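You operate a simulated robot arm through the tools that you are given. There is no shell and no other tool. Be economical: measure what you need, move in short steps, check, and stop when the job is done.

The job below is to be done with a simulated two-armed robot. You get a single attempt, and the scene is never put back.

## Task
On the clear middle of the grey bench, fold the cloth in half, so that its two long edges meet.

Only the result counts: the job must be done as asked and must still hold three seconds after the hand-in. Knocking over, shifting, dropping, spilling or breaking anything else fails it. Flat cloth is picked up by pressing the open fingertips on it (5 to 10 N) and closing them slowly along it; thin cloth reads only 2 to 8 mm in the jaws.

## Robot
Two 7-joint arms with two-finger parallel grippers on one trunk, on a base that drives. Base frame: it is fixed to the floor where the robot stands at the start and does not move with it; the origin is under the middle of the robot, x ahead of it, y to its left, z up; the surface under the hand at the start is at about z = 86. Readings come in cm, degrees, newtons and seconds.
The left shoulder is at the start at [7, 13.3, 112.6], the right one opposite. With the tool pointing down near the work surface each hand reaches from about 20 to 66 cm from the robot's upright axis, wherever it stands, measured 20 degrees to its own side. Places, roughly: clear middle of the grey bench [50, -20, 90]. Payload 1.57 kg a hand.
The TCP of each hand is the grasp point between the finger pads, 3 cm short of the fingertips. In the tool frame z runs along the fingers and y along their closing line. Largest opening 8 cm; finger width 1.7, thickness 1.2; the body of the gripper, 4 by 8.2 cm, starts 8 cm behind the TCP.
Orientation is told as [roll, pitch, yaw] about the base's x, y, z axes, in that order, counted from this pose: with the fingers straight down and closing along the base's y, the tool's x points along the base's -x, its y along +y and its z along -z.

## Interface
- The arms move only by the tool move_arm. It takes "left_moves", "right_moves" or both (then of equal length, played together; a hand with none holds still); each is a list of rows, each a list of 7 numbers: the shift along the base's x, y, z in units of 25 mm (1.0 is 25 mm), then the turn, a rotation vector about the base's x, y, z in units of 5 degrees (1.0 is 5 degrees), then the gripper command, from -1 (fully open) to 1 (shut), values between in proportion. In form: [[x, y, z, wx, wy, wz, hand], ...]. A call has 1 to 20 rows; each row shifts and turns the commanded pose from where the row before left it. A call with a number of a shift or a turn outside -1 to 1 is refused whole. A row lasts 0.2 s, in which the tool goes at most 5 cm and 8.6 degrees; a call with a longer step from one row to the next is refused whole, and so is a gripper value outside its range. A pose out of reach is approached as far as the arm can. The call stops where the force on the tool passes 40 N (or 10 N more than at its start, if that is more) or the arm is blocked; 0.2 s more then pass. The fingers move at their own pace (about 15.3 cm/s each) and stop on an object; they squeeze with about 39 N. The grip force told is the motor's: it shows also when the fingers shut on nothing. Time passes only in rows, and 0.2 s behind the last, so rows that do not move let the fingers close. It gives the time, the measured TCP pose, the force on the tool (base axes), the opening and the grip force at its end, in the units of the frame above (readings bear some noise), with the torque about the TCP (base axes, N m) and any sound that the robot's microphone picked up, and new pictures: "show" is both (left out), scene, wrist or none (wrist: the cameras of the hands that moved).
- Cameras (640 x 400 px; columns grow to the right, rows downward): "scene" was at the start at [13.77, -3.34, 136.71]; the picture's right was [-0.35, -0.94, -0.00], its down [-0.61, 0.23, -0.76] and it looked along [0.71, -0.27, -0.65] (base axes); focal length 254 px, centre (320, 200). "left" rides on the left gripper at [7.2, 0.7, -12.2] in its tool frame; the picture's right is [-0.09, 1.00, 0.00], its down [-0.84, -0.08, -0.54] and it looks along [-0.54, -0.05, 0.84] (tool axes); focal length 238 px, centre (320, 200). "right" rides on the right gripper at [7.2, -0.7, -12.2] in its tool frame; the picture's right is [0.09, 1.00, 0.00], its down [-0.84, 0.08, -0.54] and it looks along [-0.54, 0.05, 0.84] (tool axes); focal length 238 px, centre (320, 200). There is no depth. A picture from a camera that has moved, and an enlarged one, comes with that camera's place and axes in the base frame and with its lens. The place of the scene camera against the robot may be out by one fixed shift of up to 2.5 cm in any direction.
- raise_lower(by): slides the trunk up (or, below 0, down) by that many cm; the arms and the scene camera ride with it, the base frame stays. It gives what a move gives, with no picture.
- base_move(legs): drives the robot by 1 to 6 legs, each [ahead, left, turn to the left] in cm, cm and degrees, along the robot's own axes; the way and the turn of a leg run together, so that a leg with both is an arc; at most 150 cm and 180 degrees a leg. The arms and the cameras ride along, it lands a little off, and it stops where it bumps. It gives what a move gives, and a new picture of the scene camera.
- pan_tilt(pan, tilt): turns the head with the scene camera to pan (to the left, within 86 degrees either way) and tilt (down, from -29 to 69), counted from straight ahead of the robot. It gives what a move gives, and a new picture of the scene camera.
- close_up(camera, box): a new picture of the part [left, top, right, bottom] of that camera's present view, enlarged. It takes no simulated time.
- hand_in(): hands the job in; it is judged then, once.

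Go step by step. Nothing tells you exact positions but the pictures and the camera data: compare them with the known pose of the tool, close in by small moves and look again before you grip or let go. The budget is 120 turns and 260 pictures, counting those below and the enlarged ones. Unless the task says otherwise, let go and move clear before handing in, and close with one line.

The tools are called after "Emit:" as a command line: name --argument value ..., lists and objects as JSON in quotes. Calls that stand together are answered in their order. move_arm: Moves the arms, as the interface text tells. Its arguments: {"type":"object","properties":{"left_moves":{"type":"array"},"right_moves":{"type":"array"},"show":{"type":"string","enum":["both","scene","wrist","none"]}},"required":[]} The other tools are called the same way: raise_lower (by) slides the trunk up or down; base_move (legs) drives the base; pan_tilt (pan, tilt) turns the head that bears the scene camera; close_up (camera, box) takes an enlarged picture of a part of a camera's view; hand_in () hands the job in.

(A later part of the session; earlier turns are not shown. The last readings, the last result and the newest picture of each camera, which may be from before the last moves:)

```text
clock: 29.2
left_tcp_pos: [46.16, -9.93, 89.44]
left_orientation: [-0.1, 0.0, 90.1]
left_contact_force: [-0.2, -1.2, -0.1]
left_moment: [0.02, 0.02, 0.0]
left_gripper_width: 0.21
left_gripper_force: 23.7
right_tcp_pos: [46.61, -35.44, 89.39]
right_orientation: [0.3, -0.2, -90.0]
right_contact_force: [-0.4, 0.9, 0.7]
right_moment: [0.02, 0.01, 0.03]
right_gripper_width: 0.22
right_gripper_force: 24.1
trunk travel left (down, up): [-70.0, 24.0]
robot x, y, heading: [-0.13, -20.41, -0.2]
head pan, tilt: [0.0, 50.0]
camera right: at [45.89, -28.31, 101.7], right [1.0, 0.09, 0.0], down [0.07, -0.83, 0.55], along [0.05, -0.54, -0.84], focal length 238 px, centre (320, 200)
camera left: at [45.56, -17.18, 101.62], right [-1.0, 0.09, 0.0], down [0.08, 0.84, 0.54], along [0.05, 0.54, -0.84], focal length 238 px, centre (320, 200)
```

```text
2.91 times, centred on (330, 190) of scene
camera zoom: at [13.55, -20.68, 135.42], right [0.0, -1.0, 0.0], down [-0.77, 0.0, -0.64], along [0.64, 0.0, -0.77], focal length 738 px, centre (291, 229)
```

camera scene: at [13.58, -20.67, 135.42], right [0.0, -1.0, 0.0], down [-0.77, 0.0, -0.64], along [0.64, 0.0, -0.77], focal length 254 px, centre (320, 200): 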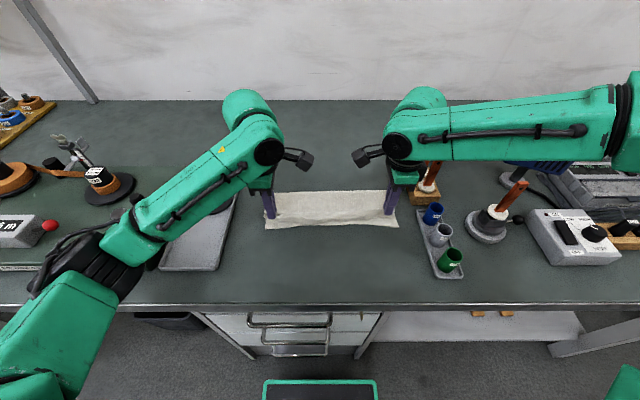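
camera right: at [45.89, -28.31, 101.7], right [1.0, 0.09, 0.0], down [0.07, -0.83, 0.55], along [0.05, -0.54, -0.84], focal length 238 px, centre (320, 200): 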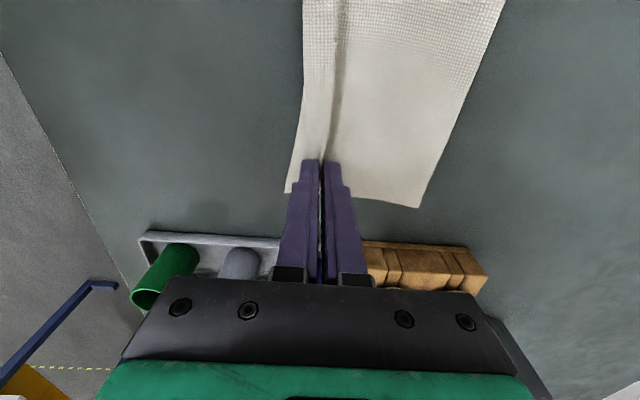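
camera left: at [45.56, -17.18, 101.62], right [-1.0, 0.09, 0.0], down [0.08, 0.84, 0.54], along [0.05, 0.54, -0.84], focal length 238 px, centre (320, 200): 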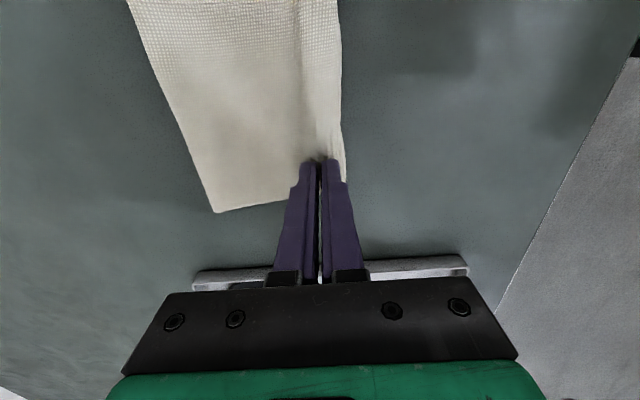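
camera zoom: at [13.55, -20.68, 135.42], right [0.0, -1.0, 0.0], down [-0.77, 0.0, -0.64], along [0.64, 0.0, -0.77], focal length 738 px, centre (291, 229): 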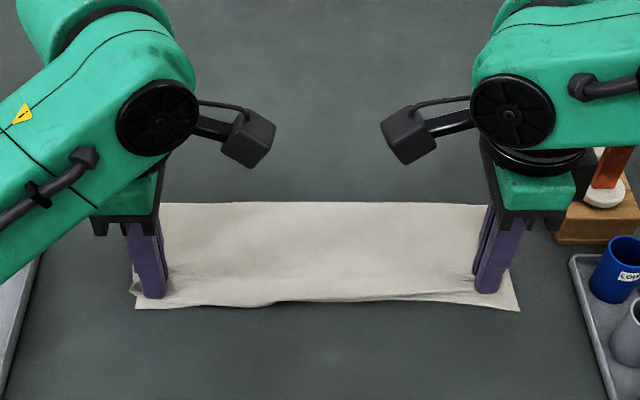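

The edges nearly coincide. I open slowly so the ridges spread flat, then rise straight up.

Emit:
move_arm --left_moves '[[0, 0, 0, 0, 0, 0, 0.85], [0, 0, 0, 0, 0, 0, 0.7], [0, 0, 0, 0, 0, 0, 0.55], [0, 0, 0, 0, 0, 0, 0.4], [0, 0, 0, 0, 0, 0, 0.4], [0, 0, 0, 0, 0, 0, 0.4], [0, 0, 0.3, 0, 0, 0, 0.4], [0, 0, 0.5, 0, 0, 0, 0.4], [0, 0, 0.8, 0, 0, 0, 0.4], [0, 0, 1, 0, 0, 0, 0.4], [0, 0, 1, 0, 0, 0, 0.4], [0, 0, 1, 0, 0, 0, 0.4]]' --right_moves '[[0, 0, 0, 0, 0, 0, 0.85], [0, 0, 0, 0, 0, 0, 0.7], [0, 0, 0, 0, 0, 0, 0.55], [0, 0, 0, 0, 0, 0, 0.4], [0, 0, 0, 0, 0, 0, 0.4], [0, 0, 0, 0, 0, 0, 0.4], [0, 0, 0.3, 0, 0, 0, 0.4], [0, 0, 0.5, 0, 0, 0, 0.4], [0, 0, 0.8, 0, 0, 0, 0.4], [0, 0, 1, 0, 0, 0, 0.4], [0, 0, 1, 0, 0, 0, 0.4], [0, 0, 1, 0, 0, 0, 0.4]]' --show "wrist"

Emit:
close_up --camera "scene" --box '[220, 130, 440, 250]'

```text
clock: 31.9
left_tcp_pos: [46.01, -9.99, 101.05]
left_orientation: [0.0, 0.0, 90.1]
left_contact_force: [-0.5, -0.3, -0.3]
left_moment: [0.0, 0.0, -0.02]
left_gripper_width: 2.39
left_gripper_force: 0.0
right_tcp_pos: [46.62, -35.39, 101.11]
right_orientation: [0.2, -0.2, -90.0]
right_contact_force: [-0.2, 0.3, -0.5]
right_moment: [0.02, 0.01, -0.01]
right_gripper_width: 2.42
right_gripper_force: 0.0
trunk travel left (down, up): [-70.0, 24.0]
robot x, y, heading: [-0.01, -20.23, -0.2]
head pan, tilt: [0.0, 50.0]
camera right: at [45.85, -28.29, 113.29], right [1.0, 0.09, 0.0], down [0.08, -0.83, 0.55], along [0.05, -0.54, -0.84], focal length 238 px, centre (320, 200)
camera left: at [45.45, -17.15, 113.2], right [-1.0, 0.09, 0.0], down [0.08, 0.84, 0.54], along [0.05, 0.54, -0.84], focal length 238 px, centre (320, 200)
```

right: 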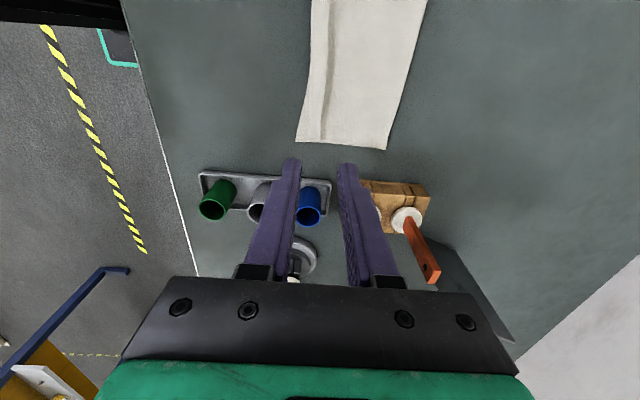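
left: 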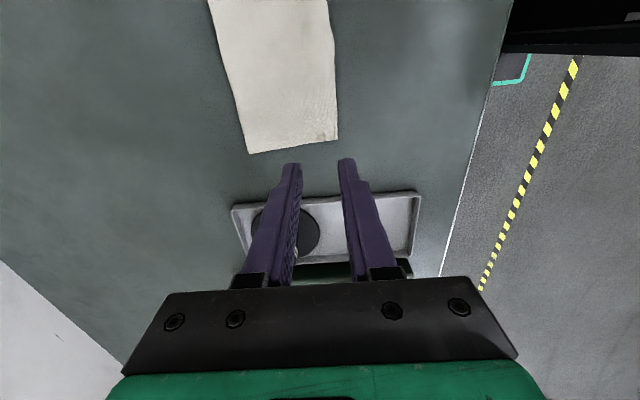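

```text
2.91 times, centred on (330, 190) of scene
camera zoom: at [13.48, -20.68, 135.43], right [0.0, -1.0, 0.0], down [-0.77, 0.0, -0.64], along [0.64, 0.0, -0.77], focal length 738 px, centre (291, 229)
```

zoom: 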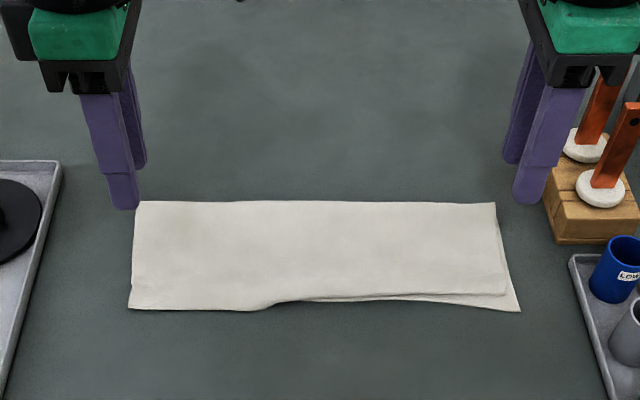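

The fold has laid flat; the left end is flush, and the right end's top edge looks about 1 cm short. I zoom in to measure.

Emit:
close_up --camera "scene" --box '[340, 190, 420, 240]'

Emit:
close_up --camera "scene" --box '[255, 190, 335, 240]'

Emit:
close_up --camera "left" --box '[200, 0, 360, 170]'

Emit:
close_up --camera "right" --box '[280, 0, 440, 170]'

```text
8.00 times, centred on (380, 215) of scene
camera zoom: at [13.48, -20.68, 135.43], right [0.0, -1.0, 0.0], down [-0.77, 0.0, -0.64], along [0.64, 0.0, -0.77], focal length 2031 px, centre (-160, 80)
```

zoom: 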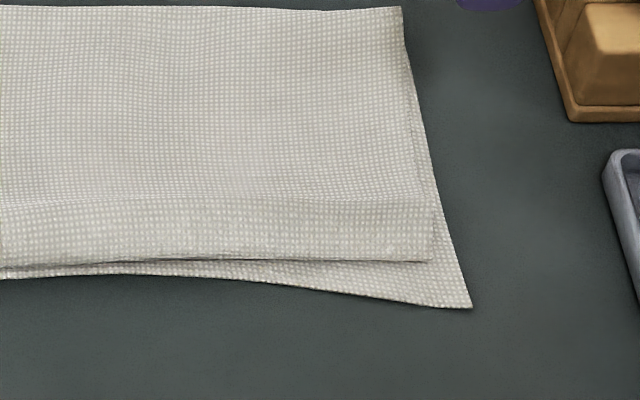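

```text
8.00 times, centred on (295, 215) of scene
camera zoom: at [13.48, -20.68, 135.43], right [0.0, -1.0, 0.0], down [-0.77, 0.0, -0.64], along [0.64, 0.0, -0.77], focal length 2031 px, centre (520, 80)
```

zoom: 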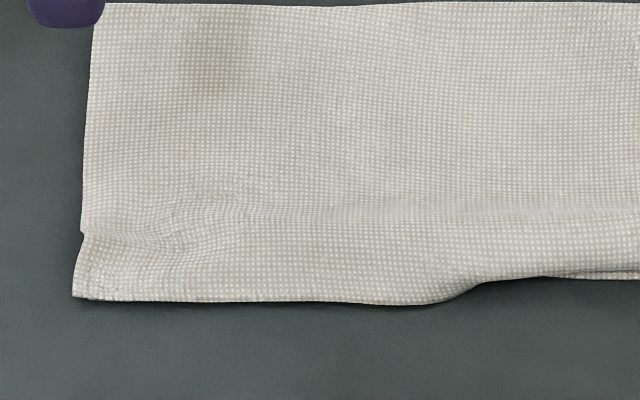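

```text
2.35 times, centred on (280, 85) of left
camera zoom: at [45.45, -17.15, 113.2], right [-1.0, 0.09, 0.0], down [0.08, 0.84, 0.54], along [0.05, 0.54, -0.84], focal length 561 px, centre (414, 471)
```

zoom: 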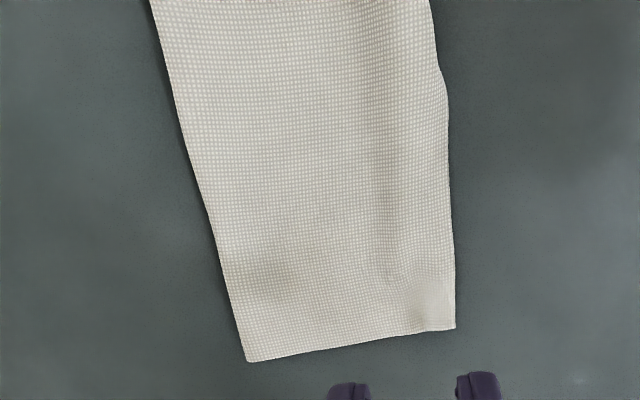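

```text
2.35 times, centred on (360, 85) of right
camera zoom: at [45.85, -28.29, 113.29], right [1.0, 0.09, 0.0], down [0.08, -0.83, 0.55], along [0.05, -0.54, -0.84], focal length 561 px, centre (226, 471)
```

zoom: 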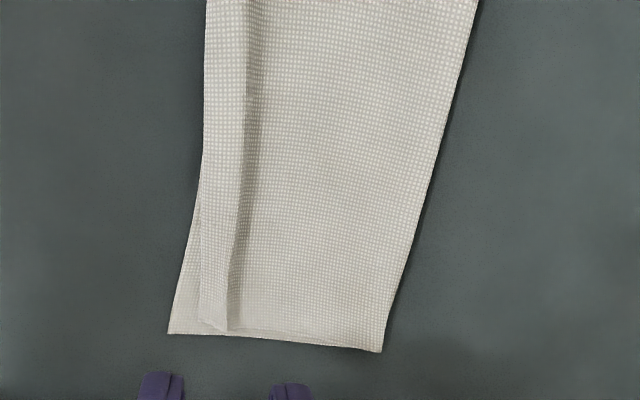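

The left end is flush; the right corner of the top layer is about 1.6 cm short in x and 1 cm in y. I'll re-pinch the leftover ridge at the right with a light touch and move it toward the lower edge; first down to just above it.

Emit:
move_arm --right_moves '[[0, 0, -1, 0, 0, 0, 0.4], [0, 0, -1, 0, 0, 0, 0.4], [0, 0, -1, 0, 0, 0, 0.4], [0, 0, -0.8, 0, 0, 0, 0.4], [0, 0, -0.5, 0, 0, 0, 0.4], [0, 0, -0.3, 0, 0, 0, 0.4], [0, 0, -0.1, 0, 0, 0, 0.4], [0, 0, 0, 0, 0, 0, 0.4]]' --show "wrist"

```text
clock: 33.6
left_tcp_pos: [46.21, -9.88, 101.02]
left_orientation: [0.0, 0.1, 90.1]
left_contact_force: [-0.6, 0.6, -0.3]
left_moment: [0.03, 0.02, 0.01]
left_gripper_width: 2.42
left_gripper_force: 0.1
right_tcp_pos: [46.68, -35.31, 89.31]
right_orientation: [0.4, -0.3, -89.9]
right_contact_force: [0.2, 0.2, 3.1]
right_moment: [0.02, 0.06, -0.01]
right_gripper_width: 2.44
right_gripper_force: 0.2
trunk travel left (down, up): [-70.0, 24.0]
robot x, y, heading: [0.01, -20.28, -0.3]
head pan, tilt: [0.0, 50.0]
camera right: at [45.95, -28.22, 101.48], right [1.0, 0.09, 0.0], down [0.07, -0.83, 0.55], along [0.05, -0.54, -0.84], focal length 238 px, centre (320, 200)
```

right: 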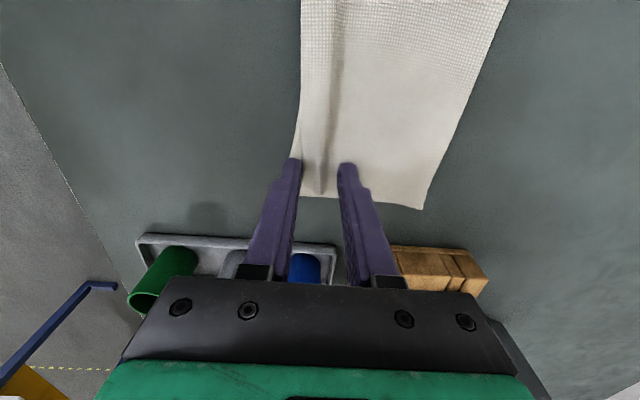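

The jaws straddle the ridge with a light 3 N touch. I close slowly.

Emit:
move_arm --right_moves '[[0, 0, 0, 0, 0, 0, 0.46], [0, 0, 0, 0, 0, 0, 0.52], [0, 0, 0, 0, 0, 0, 0.58], [0, 0, 0, 0, 0, 0, 0.64], [0, 0, 0, 0, 0, 0, 0.7], [0, 0, 0, 0, 0, 0, 0.76], [0, 0, 0, 0, 0, 0, 0.82], [0, 0, 0, 0, 0, 0, 0.88], [0, 0, 0, 0, 0, 0, 0.94], [0, 0, 0, 0, 0, 0, 1], [0, 0, 0, 0, 0, 0, 1], [0, 0, 0, 0, 0, 0, 1], [0, 0, 0.2, 0, 0, 0, 1], [0, 0, 0, 0, 0, 0, 1]]' --show "wrist"

Emit:
close_up --camera "scene" --box '[340, 190, 420, 240]'

```text
clock: 36.6
left_tcp_pos: [46.15, -10.03, 100.97]
left_orientation: [0.1, 0.1, 90.1]
left_contact_force: [-0.5, 0.4, -1.2]
left_moment: [0.04, 0.03, 0.0]
left_gripper_width: 2.4
left_gripper_force: 0.2
right_tcp_pos: [46.61, -35.31, 89.59]
right_orientation: [0.2, -0.2, -90.1]
right_contact_force: [0.6, 0.5, 0.6]
right_moment: [-0.02, 0.0, 0.04]
right_gripper_width: 0.24
right_gripper_force: 24.6
trunk travel left (down, up): [-70.0, 24.0]
robot x, y, heading: [0.23, -20.68, -0.0]
head pan, tilt: [0.0, 50.0]
camera right: at [45.91, -28.23, 101.89], right [1.0, 0.09, 0.0], down [0.08, -0.83, 0.55], along [0.05, -0.54, -0.84], focal length 238 px, centre (320, 200)
```

right: 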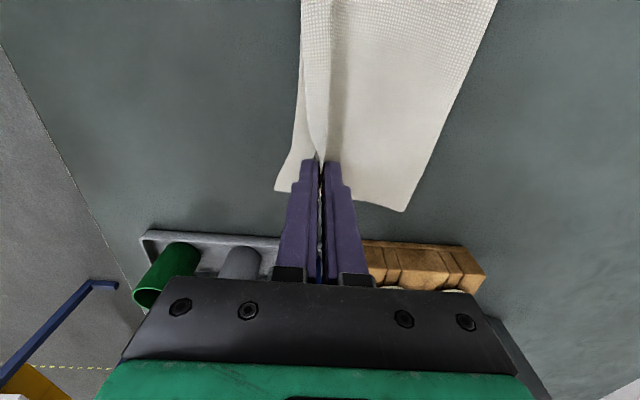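

```text
8.00 times, centred on (380, 215) of scene
camera zoom: at [13.56, -20.67, 135.42], right [0.0, -1.0, 0.0], down [-0.77, 0.0, -0.64], along [0.64, 0.0, -0.77], focal length 2031 px, centre (-160, 80)
```

zoom: 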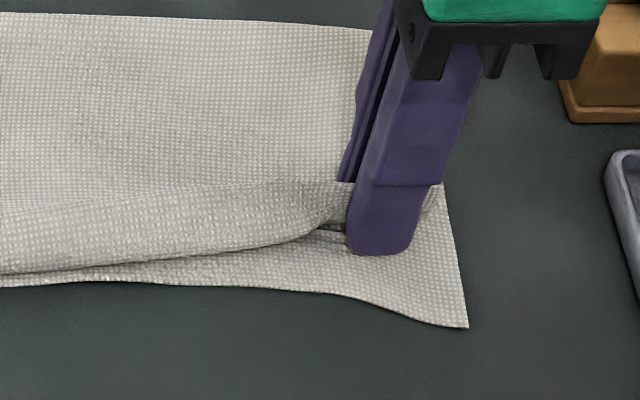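

The right jaw holds the top layer only; the lower corner was nudged to x≈43.7. I lift 1 cm, move 1.4 cm toward the robot and 0.9 cm outward, and lower again.

Emit:
move_arm --right_moves '[[0, 0, 0.3, 0, 0, 0, 1], [-0.1, -0.06, 0.1, 0, 0, 0, 1], [-0.15, -0.1, 0, 0, 0, 0, 1], [-0.15, -0.1, 0, 0, 0, 0, 1], [-0.16, -0.1, 0, 0, 0, 0, 1], [0, 0, -0.2, 0, 0, 0, 1], [0, 0, -0.2, 0, 0, 0, 1], [0, 0, -0.06, 0, 0, 0, 1], [0, 0, 0, 0, 0, 0, 1]]' --show "wrist"

Emit:
close_up --camera "scene" --box '[300, 180, 428, 260]'

```text
clock: 38.6
left_tcp_pos: [46.18, -9.93, 100.93]
left_orientation: [0.1, 0.1, 90.3]
left_contact_force: [-0.4, -0.6, -0.4]
left_moment: [0.01, 0.04, 0.02]
left_gripper_width: 2.39
left_gripper_force: 0.1
right_tcp_pos: [45.09, -36.12, 89.6]
right_orientation: [0.2, -0.4, -90.0]
right_contact_force: [0.0, 0.9, 0.6]
right_moment: [0.02, -0.01, -0.02]
right_gripper_width: 0.23
right_gripper_force: 24.2
trunk travel left (down, up): [-70.0, 24.0]
robot x, y, heading: [0.08, -20.33, -0.1]
head pan, tilt: [0.0, 50.0]
camera right: at [44.46, -29.03, 101.82], right [1.0, 0.09, 0.0], down [0.07, -0.83, 0.55], along [0.05, -0.54, -0.84], focal length 238 px, centre (320, 200)
```

right: 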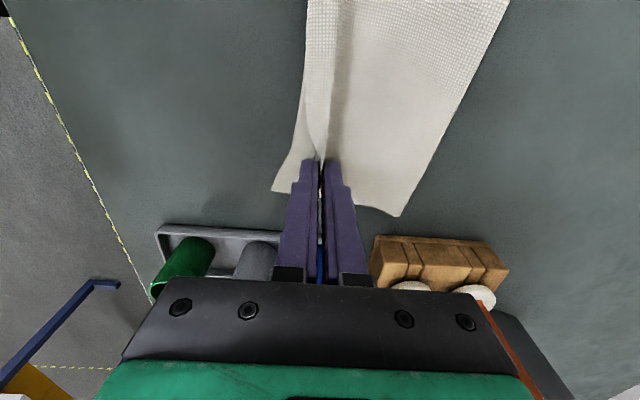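

```text
5.00 times, centred on (364, 220) of scene
camera zoom: at [13.56, -20.67, 135.42], right [0.0, -1.0, 0.0], down [-0.77, 0.0, -0.64], along [0.64, 0.0, -0.77], focal length 1269 px, centre (100, 100)
```

zoom: 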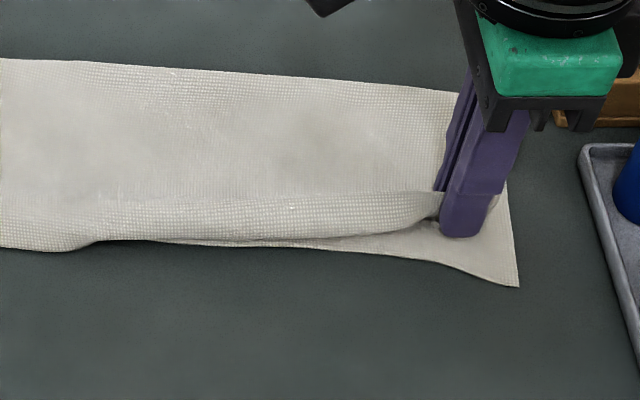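

The lower layer moved along with the top one, so it may be pinched too. I lift 3 cm to see whether the lower corner comes along.

Emit:
move_arm --right_moves '[[0, 0, 0.3, 0, 0, 0, 1], [0, 0, 0.3, 0, 0, 0, 1], [0, 0, 0.3, 0, 0, 0, 1], [0, 0, 0.3, 0, 0, 0, 1], [0, 0, 0, 0, 0, 0, 1]]' --show "wrist"

Emit:
close_up --camera "scene" --box '[300, 180, 428, 260]'

```text
clock: 39.9
left_tcp_pos: [46.23, -9.94, 100.87]
left_orientation: [0.0, 0.1, 90.0]
left_contact_force: [-0.8, -0.2, 0.5]
left_moment: [-0.01, 0.0, 0.0]
left_gripper_width: 2.38
left_gripper_force: 0.1
right_tcp_pos: [45.21, -36.17, 92.54]
right_orientation: [0.2, -0.4, -90.1]
right_contact_force: [-0.3, -0.5, 0.1]
right_moment: [0.01, 0.01, -0.02]
right_gripper_width: 0.26
right_gripper_force: 23.8
trunk travel left (down, up): [-70.0, 24.0]
robot x, y, heading: [0.41, -20.07, -0.0]
head pan, tilt: [0.0, 50.0]
camera right: at [44.47, -29.08, 104.83], right [1.0, 0.09, 0.0], down [0.07, -0.83, 0.55], along [0.05, -0.54, -0.84], focal length 238 px, centre (320, 200)
```

right: 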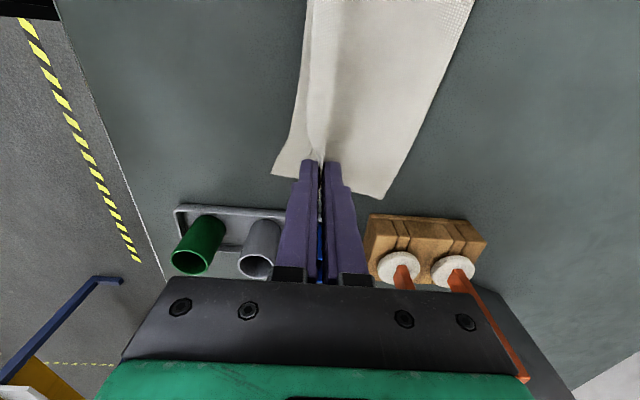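

```text
5.00 times, centred on (364, 220) of scene
camera zoom: at [13.57, -20.68, 135.42], right [0.0, -1.0, 0.0], down [-0.77, 0.0, -0.64], along [0.64, 0.0, -0.77], focal length 1269 px, centre (100, 100)
```

zoom: 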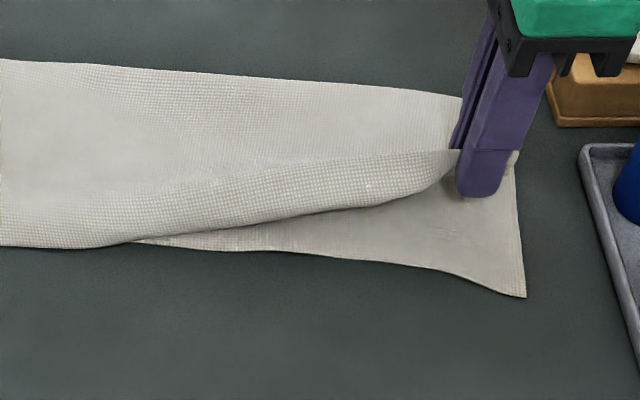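

Only the top layer is held; the lower layer lies flat with its corner at about (41.5, −39). I move the pinch about 1.9 cm toward the robot and 0.9 cm outward at height so the top layer slides over, then look.

Emit:
move_arm --right_moves '[[-0.19, -0.09, 0, 0, 0, 0, 1], [-0.19, -0.09, 0, 0, 0, 0, 1], [-0.19, -0.09, -0.1, 0, 0, 0, 1], [-0.19, -0.09, -0.2, 0, 0, 0, 1], [0, 0, -0.2, 0, 0, 0, 1], [0, 0, 0, 0, 0, 0, 1]]' --show "wrist"

Emit:
close_up --camera "scene" --box '[300, 180, 428, 260]'

```text
clock: 41.2
left_tcp_pos: [46.14, -9.93, 101.09]
left_orientation: [0.0, 0.1, 90.1]
left_contact_force: [0.3, 0.5, 0.3]
left_moment: [0.0, -0.01, -0.03]
left_gripper_width: 2.4
left_gripper_force: 0.0
right_tcp_pos: [43.3, -37.13, 91.24]
right_orientation: [0.1, -0.3, -90.0]
right_contact_force: [0.1, 0.1, 1.0]
right_moment: [0.04, 0.03, 0.01]
right_gripper_width: 0.25
right_gripper_force: 24.3
trunk travel left (down, up): [-70.0, 24.0]
robot x, y, heading: [0.13, -20.14, -0.2]
head pan, tilt: [0.0, 50.0]
camera right: at [42.55, -30.01, 103.49], right [1.0, 0.09, 0.0], down [0.07, -0.83, 0.55], along [0.05, -0.54, -0.84], focal length 238 px, centre (320, 200)
```

right: 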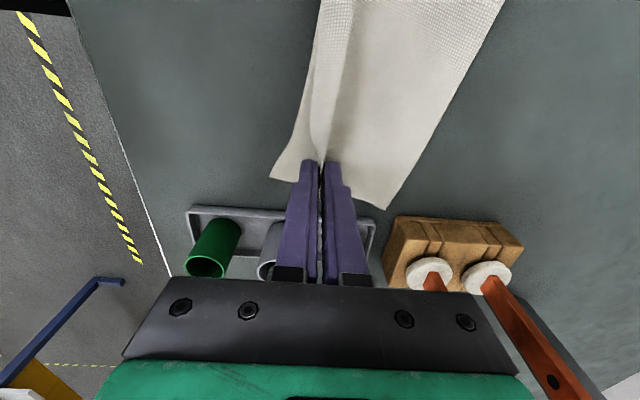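

```text
5.00 times, centred on (364, 220) of scene
camera zoom: at [13.55, -20.67, 135.42], right [0.0, -1.0, 0.0], down [-0.77, 0.0, -0.64], along [0.64, 0.0, -0.77], focal length 1269 px, centre (100, 100)
```

zoom: 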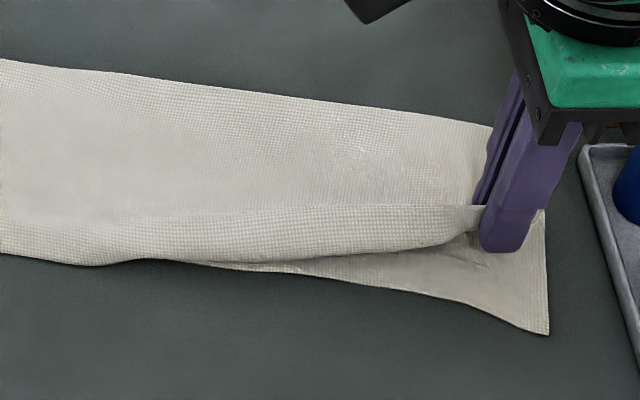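

The two layers slide together, so dragging won't fix it. I peel the right end up to vertical over the fold line and will then lay it down again farther toward the robot.

Emit:
move_arm --right_moves '[[0.1, 0, 0.4, 0, 0, 0, 1], [0.2, 0, 0.4, 0, 0, 0, 1], [0.25, 0, 0.4, 0, 0, 0, 1], [0.3, 0, 0.4, 0, 0, 0, 1], [0.35, 0, 0.3, 0, 0, 0, 1], [0.35, 0, 0.3, 0, 0, 0, 1], [0.35, 0, 0.3, 0, 0, 0, 1], [0.35, 0, 0.2, 0, 0, 0, 1], [0.35, 0, 0.1, 0, 0, 0, 1], [0.3, 0, 0.1, 0, 0, 0, 1], [0, 0, 0, 0, 0, 0, 1]]' --show "scene"

Emit:
close_up --camera "scene" --box '[240, 140, 432, 260]'

```text
clock: 43.6
left_tcp_pos: [46.14, -9.9, 100.89]
left_orientation: [0.0, 0.1, 90.0]
left_contact_force: [0.7, 0.6, 0.9]
left_moment: [-0.02, 0.01, 0.01]
left_gripper_width: 2.4
left_gripper_force: 0.0
right_tcp_pos: [50.55, -37.19, 98.52]
right_orientation: [0.2, -0.3, -90.0]
right_contact_force: [-0.2, -1.1, -0.7]
right_moment: [-0.01, -0.01, 0.0]
right_gripper_width: 0.26
right_gripper_force: 24.0
trunk travel left (down, up): [-70.0, 24.0]
robot x, y, heading: [-0.2, -20.32, -0.0]
head pan, tilt: [0.0, 50.0]
camera scene: at [13.54, -20.67, 135.43], right [0.0, -1.0, 0.0], down [-0.77, 0.0, -0.64], along [0.64, 0.0, -0.77], focal length 254 px, centre (320, 200)
```

scene: 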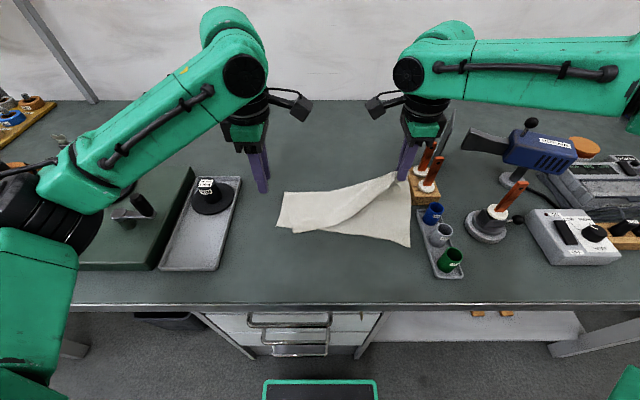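

```text
3.33 times, centred on (336, 200) of scene
camera zoom: at [13.54, -20.67, 135.43], right [0.0, -1.0, 0.0], down [-0.77, 0.0, -0.64], along [0.64, 0.0, -0.77], focal length 846 px, centre (267, 200)
```

zoom: 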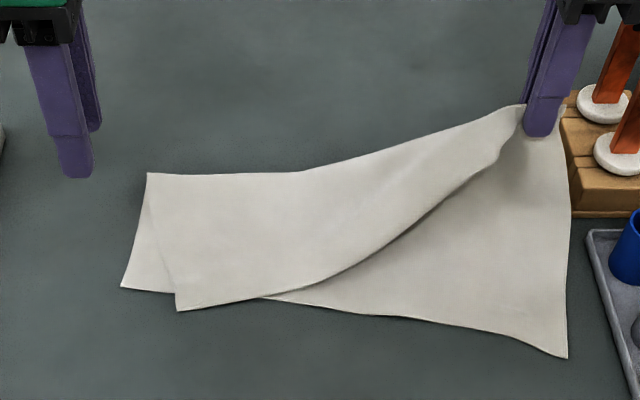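

The left end got skewed as well, so I'll redo the upper layer with both hands: the lower edge now runs from about (45,−10) to (39.4,−40), and the top-left corner is at about (43,−14). I bring the left hand over the top-left corner to re-pinch it.

Emit:
move_arm --left_moves '[[-0.03, -0.5, -0.3, 0, 0, 0, 0.375], [-0.03, -0.5, -0.5, 0, 0, 0, 0.375], [-0.03, -0.5, -0.6, 0, 0, 0, 0.375], [-0.03, -0.5, -0.7, 0, 0, 0, 0.375], [-0.03, -0.5, -0.7, 0, 0, 0, 0.375], [-0.03, -0.1, -0.7, 0, 0, 0, 0.375], [0, 0, -0.7, 0, 0, 0, 0.375], [0, 0, 0, 0, 0, 0, 0.375]]' --show "wrist"

Emit:
close_up --camera "scene" --box '[240, 140, 432, 260]'

```text
clock: 45.5
left_tcp_pos: [45.68, -16.37, 90.48]
left_orientation: [0.0, 0.1, 90.0]
left_contact_force: [0.7, -0.5, -0.4]
left_moment: [-0.02, -0.03, 0.03]
left_gripper_width: 2.5
left_gripper_force: 0.0
right_tcp_pos: [50.65, -37.05, 98.57]
right_orientation: [0.3, -0.4, -90.1]
right_contact_force: [-0.8, 0.3, -0.9]
right_moment: [-0.01, -0.01, 0.01]
right_gripper_width: 0.25
right_gripper_force: 24.2
trunk travel left (down, up): [-70.0, 24.0]
robot x, y, heading: [0.26, -20.61, -0.1]
head pan, tilt: [0.0, 50.0]
camera left: at [45.01, -23.66, 102.71], right [-1.0, 0.09, 0.0], down [0.08, 0.84, 0.54], along [0.05, 0.54, -0.84], focal length 238 px, centre (320, 200)
```

left: 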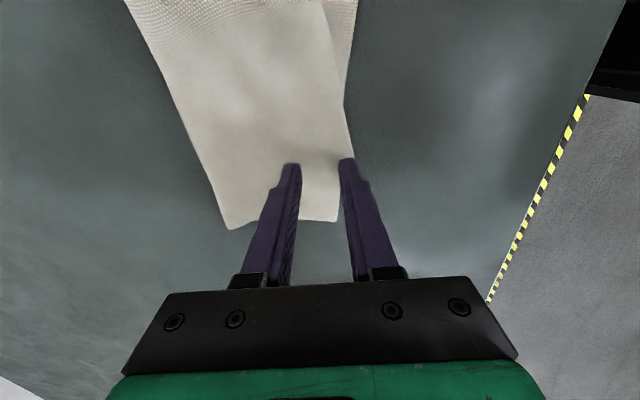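

```text
3.33 times, centred on (336, 200) of scene
camera zoom: at [13.55, -20.68, 135.42], right [0.0, -1.0, 0.0], down [-0.77, 0.0, -0.64], along [0.64, 0.0, -0.77], focal length 846 px, centre (267, 200)
```

zoom: 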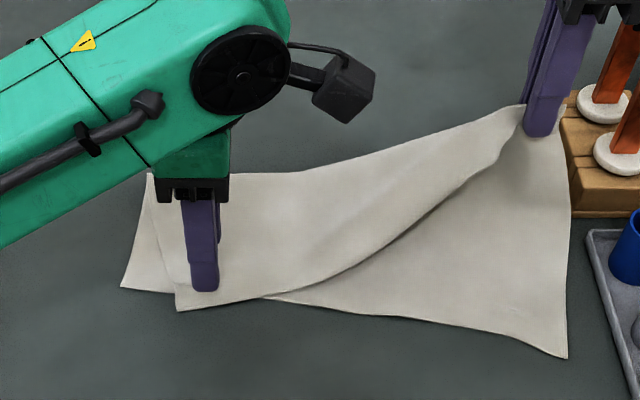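

The left fingers sit well at the top-left corner. I press lightly and close slowly.

Emit:
move_arm --left_moves '[[0, 0, -0.3, 0, 0, 0, 0.375], [0, 0, -0.17, 0, 0, 0, 0.375], [0, 0, 0, 0, 0, 0, 0.375]]' --show "none"

```text
clock: 46.2
left_tcp_pos: [45.72, -16.44, 89.28]
left_orientation: [0.0, 0.2, 90.1]
left_contact_force: [0.3, 0.3, -0.8]
left_moment: [0.02, -0.03, 0.0]
left_gripper_width: 2.49
left_gripper_force: 0.0
right_tcp_pos: [50.6, -37.29, 98.53]
right_orientation: [0.3, -0.2, -89.9]
right_contact_force: [-0.4, 0.5, -1.0]
right_moment: [0.02, 0.0, 0.02]
right_gripper_width: 0.25
right_gripper_force: 24.0
trunk travel left (down, up): [-70.0, 24.0]
robot x, y, heading: [0.13, -20.66, -0.2]
head pan, tilt: [0.0, 50.0]
```

Emit:
move_arm --left_moves '[[0, 0, -0.06, 0, 0, 0, 0.375], [0, 0, 0, 0, 0, 0, 0.375]]' --show "none"

```text
clock: 46.9
left_tcp_pos: [45.69, -16.33, 89.28]
left_orientation: [0.0, 0.2, 90.1]
left_contact_force: [0.4, 0.7, 5.2]
left_moment: [-0.02, 0.08, 0.01]
left_gripper_width: 2.46
left_gripper_force: 0.0
right_tcp_pos: [50.75, -37.17, 98.51]
right_orientation: [0.3, -0.2, -90.1]
right_contact_force: [-0.2, 0.4, -0.5]
right_moment: [0.01, 0.02, -0.02]
right_gripper_width: 0.27
right_gripper_force: 23.5
trunk travel left (down, up): [-70.0, 24.0]
robot x, y, heading: [0.02, -20.12, 0.2]
head pan, tilt: [0.0, 50.0]
```

Contact is 5 N, which is right for the pick-up. I close slowly and lift 3 cm to check which layer I hold.

Emit:
move_arm --left_moves '[[0, 0, 0, 0, 0, 0, 0.46], [0, 0, 0, 0, 0, 0, 0.52], [0, 0, 0, 0, 0, 0, 0.58], [0, 0, 0, 0, 0, 0, 0.64], [0, 0, 0, 0, 0, 0, 0.7], [0, 0, 0, 0, 0, 0, 0.76], [0, 0, 0, 0, 0, 0, 0.82], [0, 0, 0, 0, 0, 0, 0.88], [0, 0, 0, 0, 0, 0, 0.94], [0, 0, 0, 0, 0, 0, 1], [0, 0, 0, 0, 0, 0, 1], [0, 0, 0, 0, 0, 0, 1], [0, 0, 0.3, 0, 0, 0, 1], [0, 0, 0.3, 0, 0, 0, 1], [0, 0, 0.3, 0, 0, 0, 1], [0, 0, 0.3, 0, 0, 0, 1], [0, 0, 0, 0, 0, 0, 1]]' --show "wrist"

Emit:
close_up --camera "scene" --box '[240, 140, 432, 260]'

```text
clock: 50.5
left_tcp_pos: [45.75, -16.47, 92.1]
left_orientation: [0.0, 0.1, 90.1]
left_contact_force: [0.7, -0.5, 0.3]
left_moment: [-0.01, -0.03, 0.0]
left_gripper_width: 0.2
left_gripper_force: 23.4
right_tcp_pos: [50.6, -37.14, 98.4]
right_orientation: [0.1, -0.2, -90.0]
right_contact_force: [0.1, 0.3, 0.0]
right_moment: [0.04, 0.01, 0.0]
right_gripper_width: 0.27
right_gripper_force: 23.7
trunk travel left (down, up): [-70.0, 24.0]
robot x, y, heading: [0.2, -20.3, -0.2]
head pan, tilt: [0.0, 50.0]
camera left: at [45.07, -23.69, 104.32], right [-1.0, 0.09, 0.0], down [0.08, 0.84, 0.54], along [0.05, 0.54, -0.84], focal length 238 px, centre (320, 200)
```

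left: 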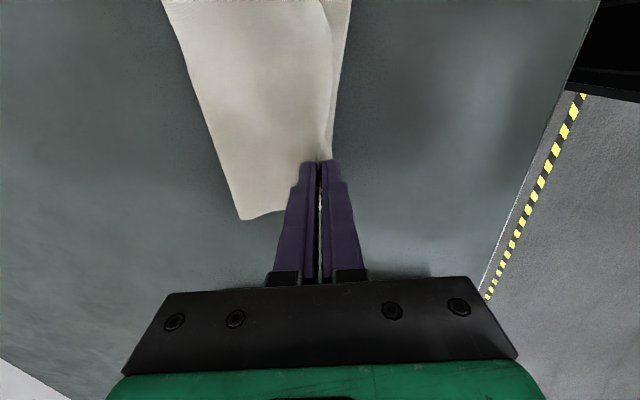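

```text
3.33 times, centred on (336, 200) of scene
camera zoom: at [13.56, -20.68, 135.42], right [0.0, -1.0, 0.0], down [-0.77, 0.0, -0.64], along [0.64, 0.0, -0.77], focal length 846 px, centre (267, 200)
```

zoom: 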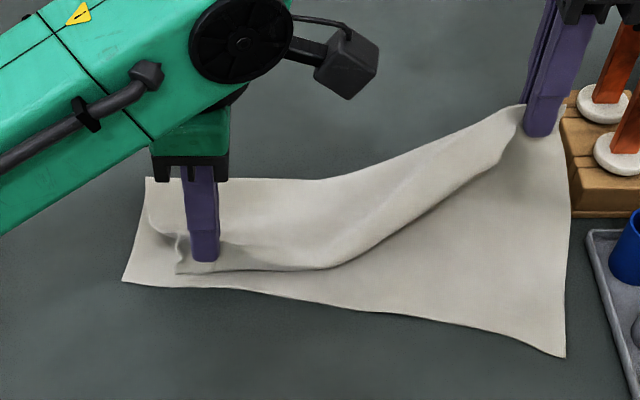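

Both hands now hold only the top layer. Rather than patch, I lift the whole cloth to hanging again (both hands level at x≈44.8) to square it up and redo the fold.

Emit:
move_arm --left_moves '[[-0.027, 0.208, 0.474, 0, 0, 0, 1], [-0.027, 0.208, 0.474, 0, 0, 0, 1], [-0.027, 0.208, 0.474, 0, 0, 0, 1], [-0.027, 0.208, 0.474, 0, 0, 0, 1], [-0.027, 0.208, 0.474, 0, 0, 0, 1], [-0.027, 0.208, 0.474, 0, 0, 0, 1], [-0.027, 0.208, 0.474, 0, 0, 0, 1], [-0.027, 0.208, 0.474, 0, 0, 0, 1], [-0.027, 0.208, 0.474, 0, 0, 0, 1], [-0.027, 0.208, 0.474, 0, 0, 0, 1], [-0.027, 0.208, 0.474, 0, 0, 0, 1], [-0.027, 0.208, 0.474, 0, 0, 0, 1], [-0.027, 0.208, 0.474, 0, 0, 0, 1], [-0.027, 0.208, 0.474, 0, 0, 0, 1], [0, 0, 0, 0, 0, 0, 1], [0, 0, 0, 0, 0, 0, 1]]' --right_moves '[[-0.166, 0.078, 0.294, 0, 0, 0, 1], [-0.166, 0.078, 0.294, 0, 0, 0, 1], [-0.166, 0.078, 0.294, 0, 0, 0, 1], [-0.166, 0.078, 0.294, 0, 0, 0, 1], [-0.166, 0.078, 0.294, 0, 0, 0, 1], [-0.166, 0.078, 0.294, 0, 0, 0, 1], [-0.166, 0.078, 0.294, 0, 0, 0, 1], [-0.166, 0.078, 0.294, 0, 0, 0, 1], [-0.166, 0.078, 0.294, 0, 0, 0, 1], [-0.166, 0.078, 0.294, 0, 0, 0, 1], [-0.166, 0.078, 0.294, 0, 0, 0, 1], [-0.166, 0.078, 0.294, 0, 0, 0, 1], [-0.166, 0.078, 0.294, 0, 0, 0, 1], [-0.166, 0.078, 0.294, 0, 0, 0, 1], [0, 0, 0, 0, 0, 0, 1], [0, 0, 0, 0, 0, 0, 1]]' --show "none"

Emit:
close_up --camera "scene" --box '[220, 130, 440, 250]'

```text
clock: 53.9
left_tcp_pos: [44.9, -9.08, 108.65]
left_orientation: [0.0, 0.1, 90.1]
left_contact_force: [0.1, -2.8, -0.1]
left_moment: [-0.09, 0.03, 0.0]
left_gripper_width: 0.19
left_gripper_force: 23.5
right_tcp_pos: [44.6, -34.45, 108.74]
right_orientation: [0.2, -0.2, -90.0]
right_contact_force: [0.5, 3.0, -0.7]
right_moment: [0.08, 0.0, 0.02]
right_gripper_width: 0.28
right_gripper_force: 24.1
trunk travel left (down, up): [-70.0, 24.0]
robot x, y, heading: [-0.24, -19.86, -0.4]
head pan, tilt: [0.0, 50.0]
```

```text
2.91 times, centred on (330, 190) of scene
camera zoom: at [13.56, -20.67, 135.42], right [0.0, -1.0, 0.0], down [-0.77, 0.0, -0.64], along [0.64, 0.0, -0.77], focal length 738 px, centre (291, 229)
```

zoom: 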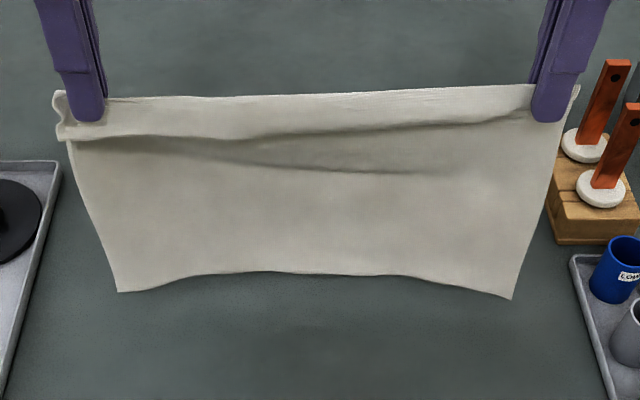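

It hangs squarely again, the lower edge 1–2 cm above the bench. I move 3.5 cm toward the robot (so the right arm stays within reach later), let it settle, and touch down.

Emit:
move_arm --left_moves '[[-0.23, -0.02, 0, 0, 0, 0, 1], [-0.23, -0.02, 0, 0, 0, 0, 1], [-0.23, -0.02, 0, 0, 0, 0, 1], [-0.23, 0, 0, 0, 0, 0, 1], [-0.23, 0, 0, 0, 0, 0, 1], [-0.23, 0, 0, 0, 0, 0, 1], [0, 0, 0, 0, 0, 0, 1], [0, 0, 0, 0, 0, 0, 1], [0, 0, 0, 0, 0, 0, 1], [0, 0, -0.2, 0, 0, 0, 1], [0, 0, -0.2, 0, 0, 0, 1], [0, 0, -0.2, 0, 0, 0, 1], [0.05, 0, -0.15, 0, 0, 0, 1], [0, 0, 0, 0, 0, 0, 1]]' --right_moves '[[-0.22, 0.02, 0, 0, 0, 0, 1], [-0.22, 0.02, 0, 0, 0, 0, 1], [-0.22, 0.02, 0, 0, 0, 0, 1], [-0.22, 0, 0, 0, 0, 0, 1], [-0.22, 0, 0, 0, 0, 0, 1], [-0.22, 0, 0, 0, 0, 0, 1], [0, 0, 0, 0, 0, 0, 1], [0, 0, 0, 0, 0, 0, 1], [0, 0, 0, 0, 0, 0, 1], [0, 0, -0.2, 0, 0, 0, 1], [0, 0, -0.2, 0, 0, 0, 1], [0, 0, -0.2, 0, 0, 0, 1], [0.05, 0, -0.15, 0, 0, 0, 1], [0, 0, 0, 0, 0, 0, 1]]' --show "none"

Emit:
close_up --camera "scene" --box '[220, 130, 440, 250]'

```text
clock: 56.9
left_tcp_pos: [41.36, -9.27, 106.79]
left_orientation: [-0.1, 0.2, 90.2]
left_contact_force: [0.5, -1.7, 0.6]
left_moment: [-0.06, 0.0, 0.03]
left_gripper_width: 0.22
left_gripper_force: 24.1
right_tcp_pos: [41.39, -34.34, 106.84]
right_orientation: [0.2, -0.3, -90.0]
right_contact_force: [-0.2, 2.0, 0.1]
right_moment: [0.04, 0.0, 0.01]
right_gripper_width: 0.26
right_gripper_force: 24.3
trunk travel left (down, up): [-70.0, 24.0]
robot x, y, heading: [0.44, -20.03, 0.0]
head pan, tilt: [0.0, 50.0]
```

```text
2.91 times, centred on (330, 190) of scene
camera zoom: at [13.54, -20.68, 135.43], right [0.0, -1.0, 0.0], down [-0.77, 0.0, -0.64], along [0.64, 0.0, -0.77], focal length 738 px, centre (291, 229)
```

zoom: 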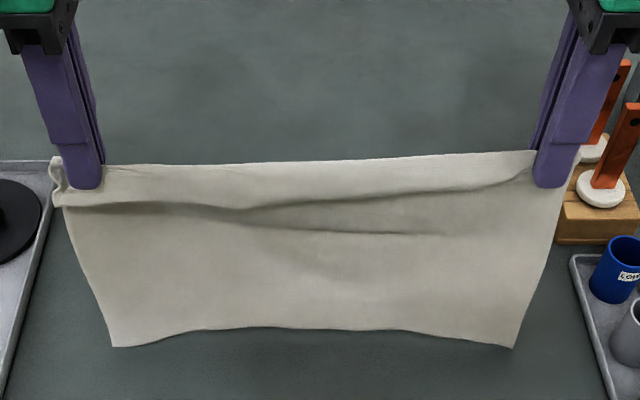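

The lower edge is level and touches at x≈41. Now I lay the lower half away from the robot.

Emit:
move_arm --left_moves '[[0.15, 0, -0.2, 0, 0, 0, 1], [0.25, 0, -0.25, 0, 0, 0, 1], [0.28, 0, -0.25, 0, 0, 0, 1], [0.28, 0, -0.25, 0, 0, 0, 1], [0.28, 0, -0.25, 0, 0, 0, 1], [0.28, 0, -0.25, 0, 0, 0, 1], [0.28, 0, -0.25, 0, 0, 0, 1], [0.28, 0, -0.25, 0, 0, 0, 1], [0.28, 0, -0.25, 0, 0, 0, 1], [0.28, 0, -0.25, 0, 0, 0, 1], [0.28, 0, -0.25, 0, 0, 0, 1], [0.28, 0, -0.25, 0, 0, 0, 1], [0.28, 0, -0.25, 0, 0, 0, 1], [0.28, 0, -0.25, 0, 0, 0, 1], [0, 0, 0, 0, 0, 0, 1]]' --right_moves '[[0.15, 0, -0.2, 0, 0, 0, 1], [0.25, 0, -0.25, 0, 0, 0, 1], [0.28, 0, -0.25, 0, 0, 0, 1], [0.28, 0, -0.25, 0, 0, 0, 1], [0.28, 0, -0.25, 0, 0, 0, 1], [0.28, 0, -0.25, 0, 0, 0, 1], [0.28, 0, -0.25, 0, 0, 0, 1], [0.28, 0, -0.25, 0, 0, 0, 1], [0.28, 0, -0.25, 0, 0, 0, 1], [0.28, 0, -0.25, 0, 0, 0, 1], [0.28, 0, -0.25, 0, 0, 0, 1], [0.28, 0, -0.25, 0, 0, 0, 1], [0.28, 0, -0.25, 0, 0, 0, 1], [0.28, 0, -0.25, 0, 0, 0, 1], [0, 0, 0, 0, 0, 0, 1]]' --show "wrist"

Emit:
close_up --camera "scene" --box '[220, 130, 440, 250]'

```text
clock: 60.0
left_tcp_pos: [50.7, -9.21, 98.27]
left_orientation: [0.0, 0.0, 90.1]
left_contact_force: [-0.1, -1.7, -0.7]
left_moment: [-0.06, 0.02, 0.0]
left_gripper_width: 0.2
left_gripper_force: 23.5
right_tcp_pos: [50.73, -34.28, 98.31]
right_orientation: [0.4, -0.3, -90.0]
right_contact_force: [-0.3, 0.7, 0.4]
right_moment: [0.05, 0.0, -0.01]
right_gripper_width: 0.25
right_gripper_force: 23.7
trunk travel left (down, up): [-70.0, 24.0]
robot x, y, heading: [0.12, -20.24, -0.2]
head pan, tilt: [0.0, 50.0]
camera right: at [50.06, -27.25, 110.58], right [1.0, 0.09, 0.0], down [0.07, -0.83, 0.55], along [0.05, -0.54, -0.84], focal length 238 px, centre (320, 200)
camera left: at [50.11, -16.42, 110.46], right [-1.0, 0.09, 0.0], down [0.08, 0.84, 0.54], along [0.05, 0.54, -0.84], focal length 238 px, centre (320, 200)
```

right: 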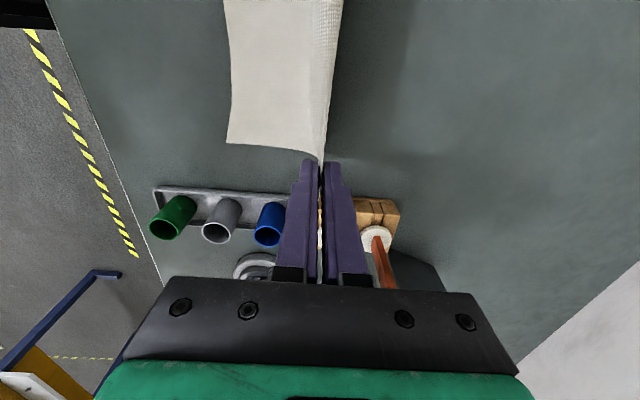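
left: 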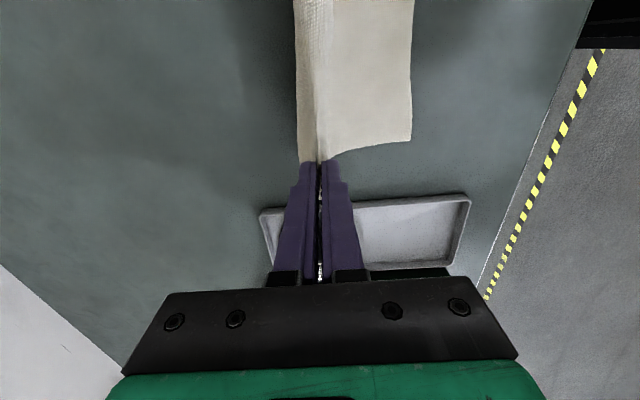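

```text
2.91 times, centred on (330, 190) of scene
camera zoom: at [13.51, -20.66, 135.43], right [0.0, -1.0, 0.0], down [-0.77, 0.0, -0.64], along [0.64, 0.0, -0.77], focal length 738 px, centre (291, 229)
```

zoom: 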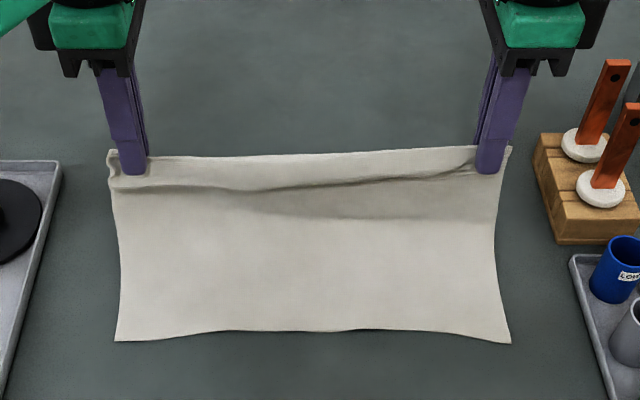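

The lower half is laid with its edge at x≈41.2 at both ends, nicely square. Now I bring the held edge back along the arc to left x≈43.0, right x≈42.4, stopping just above.

Emit:
move_arm --left_moves '[[-0.308, 0, -0.1, 0, 0, 0, 1], [-0.308, 0, -0.15, 0, 0, 0, 1], [-0.308, 0, -0.2, 0, 0, 0, 1], [-0.308, 0, -0.25, 0, 0, 0, 1], [-0.308, 0, -0.3, 0, 0, 0, 1], [-0.308, 0, -0.35, 0, 0, 0, 1], [-0.308, 0, -0.4, 0, 0, 0, 1], [-0.308, 0, -0.4, 0, 0, 0, 1], [-0.308, 0, -0.4, 0, 0, 0, 1], [-0.308, 0, -0.35, 0, 0, 0, 1], [0, 0, 0, 0, 0, 0, 1]]' --right_moves '[[-0.333, -0.02, -0.1, 0, 0, 0, 1], [-0.333, -0.02, -0.15, 0, 0, 0, 1], [-0.333, -0.02, -0.2, 0, 0, 0, 1], [-0.333, -0.02, -0.25, 0, 0, 0, 1], [-0.333, -0.02, -0.3, 0, 0, 0, 1], [-0.333, -0.02, -0.35, 0, 0, 0, 1], [-0.333, -0.02, -0.4, 0, 0, 0, 1], [-0.333, -0.02, -0.4, 0, 0, 0, 1], [-0.333, -0.02, -0.4, 0, 0, 0, 1], [-0.333, -0.02, -0.35, 0, 0, 0, 1], [0, 0, 0, 0, 0, 0, 1]]' --show "wrist"

Emit:
close_up --camera "scene" --box '[220, 130, 440, 250]'

```text
clock: 62.5
left_tcp_pos: [43.12, -9.33, 90.93]
left_orientation: [0.0, 0.1, 90.1]
left_contact_force: [0.1, -6.3, 0.3]
left_moment: [-0.17, 0.02, 0.02]
left_gripper_width: 0.2
left_gripper_force: 23.7
right_tcp_pos: [42.47, -34.88, 91.09]
right_orientation: [0.2, -0.3, -90.0]
right_contact_force: [0.8, 6.5, 0.3]
right_moment: [0.18, -0.04, -0.03]
right_gripper_width: 0.26
right_gripper_force: 23.5
trunk travel left (down, up): [-70.0, 24.0]
robot x, y, heading: [0.07, -20.36, -0.1]
head pan, tilt: [0.0, 50.0]
camera right: at [41.76, -27.73, 103.35], right [1.0, 0.09, 0.0], down [0.07, -0.83, 0.55], along [0.05, -0.54, -0.84], focal length 238 px, centre (320, 200)
camera left: at [42.44, -16.48, 103.13], right [-1.0, 0.09, 0.0], down [0.08, 0.84, 0.54], along [0.05, 0.54, -0.84], focal length 238 px, centre (320, 200)
```

right: 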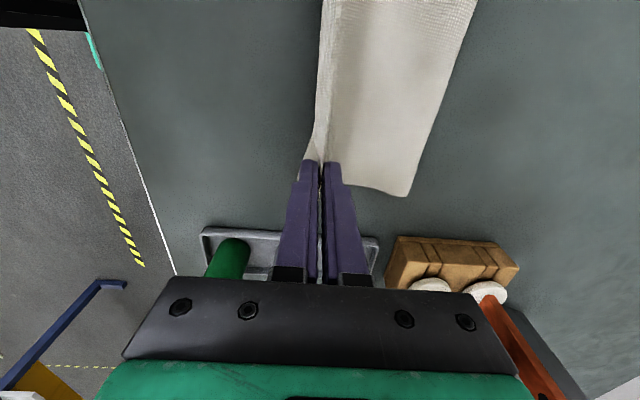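
left: 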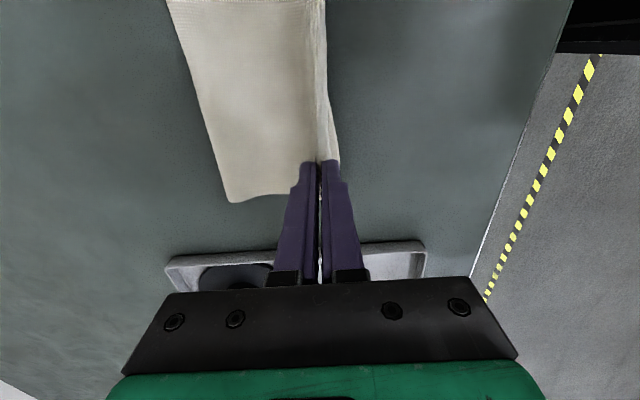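

```text
2.91 times, centred on (330, 190) of scene
camera zoom: at [13.58, -20.68, 135.42], right [0.0, -1.0, 0.0], down [-0.77, 0.0, -0.64], along [0.64, 0.0, -0.77], focal length 738 px, centre (291, 229)
```

zoom: 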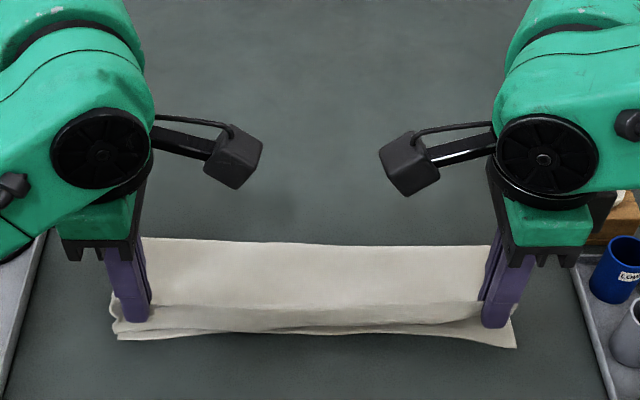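

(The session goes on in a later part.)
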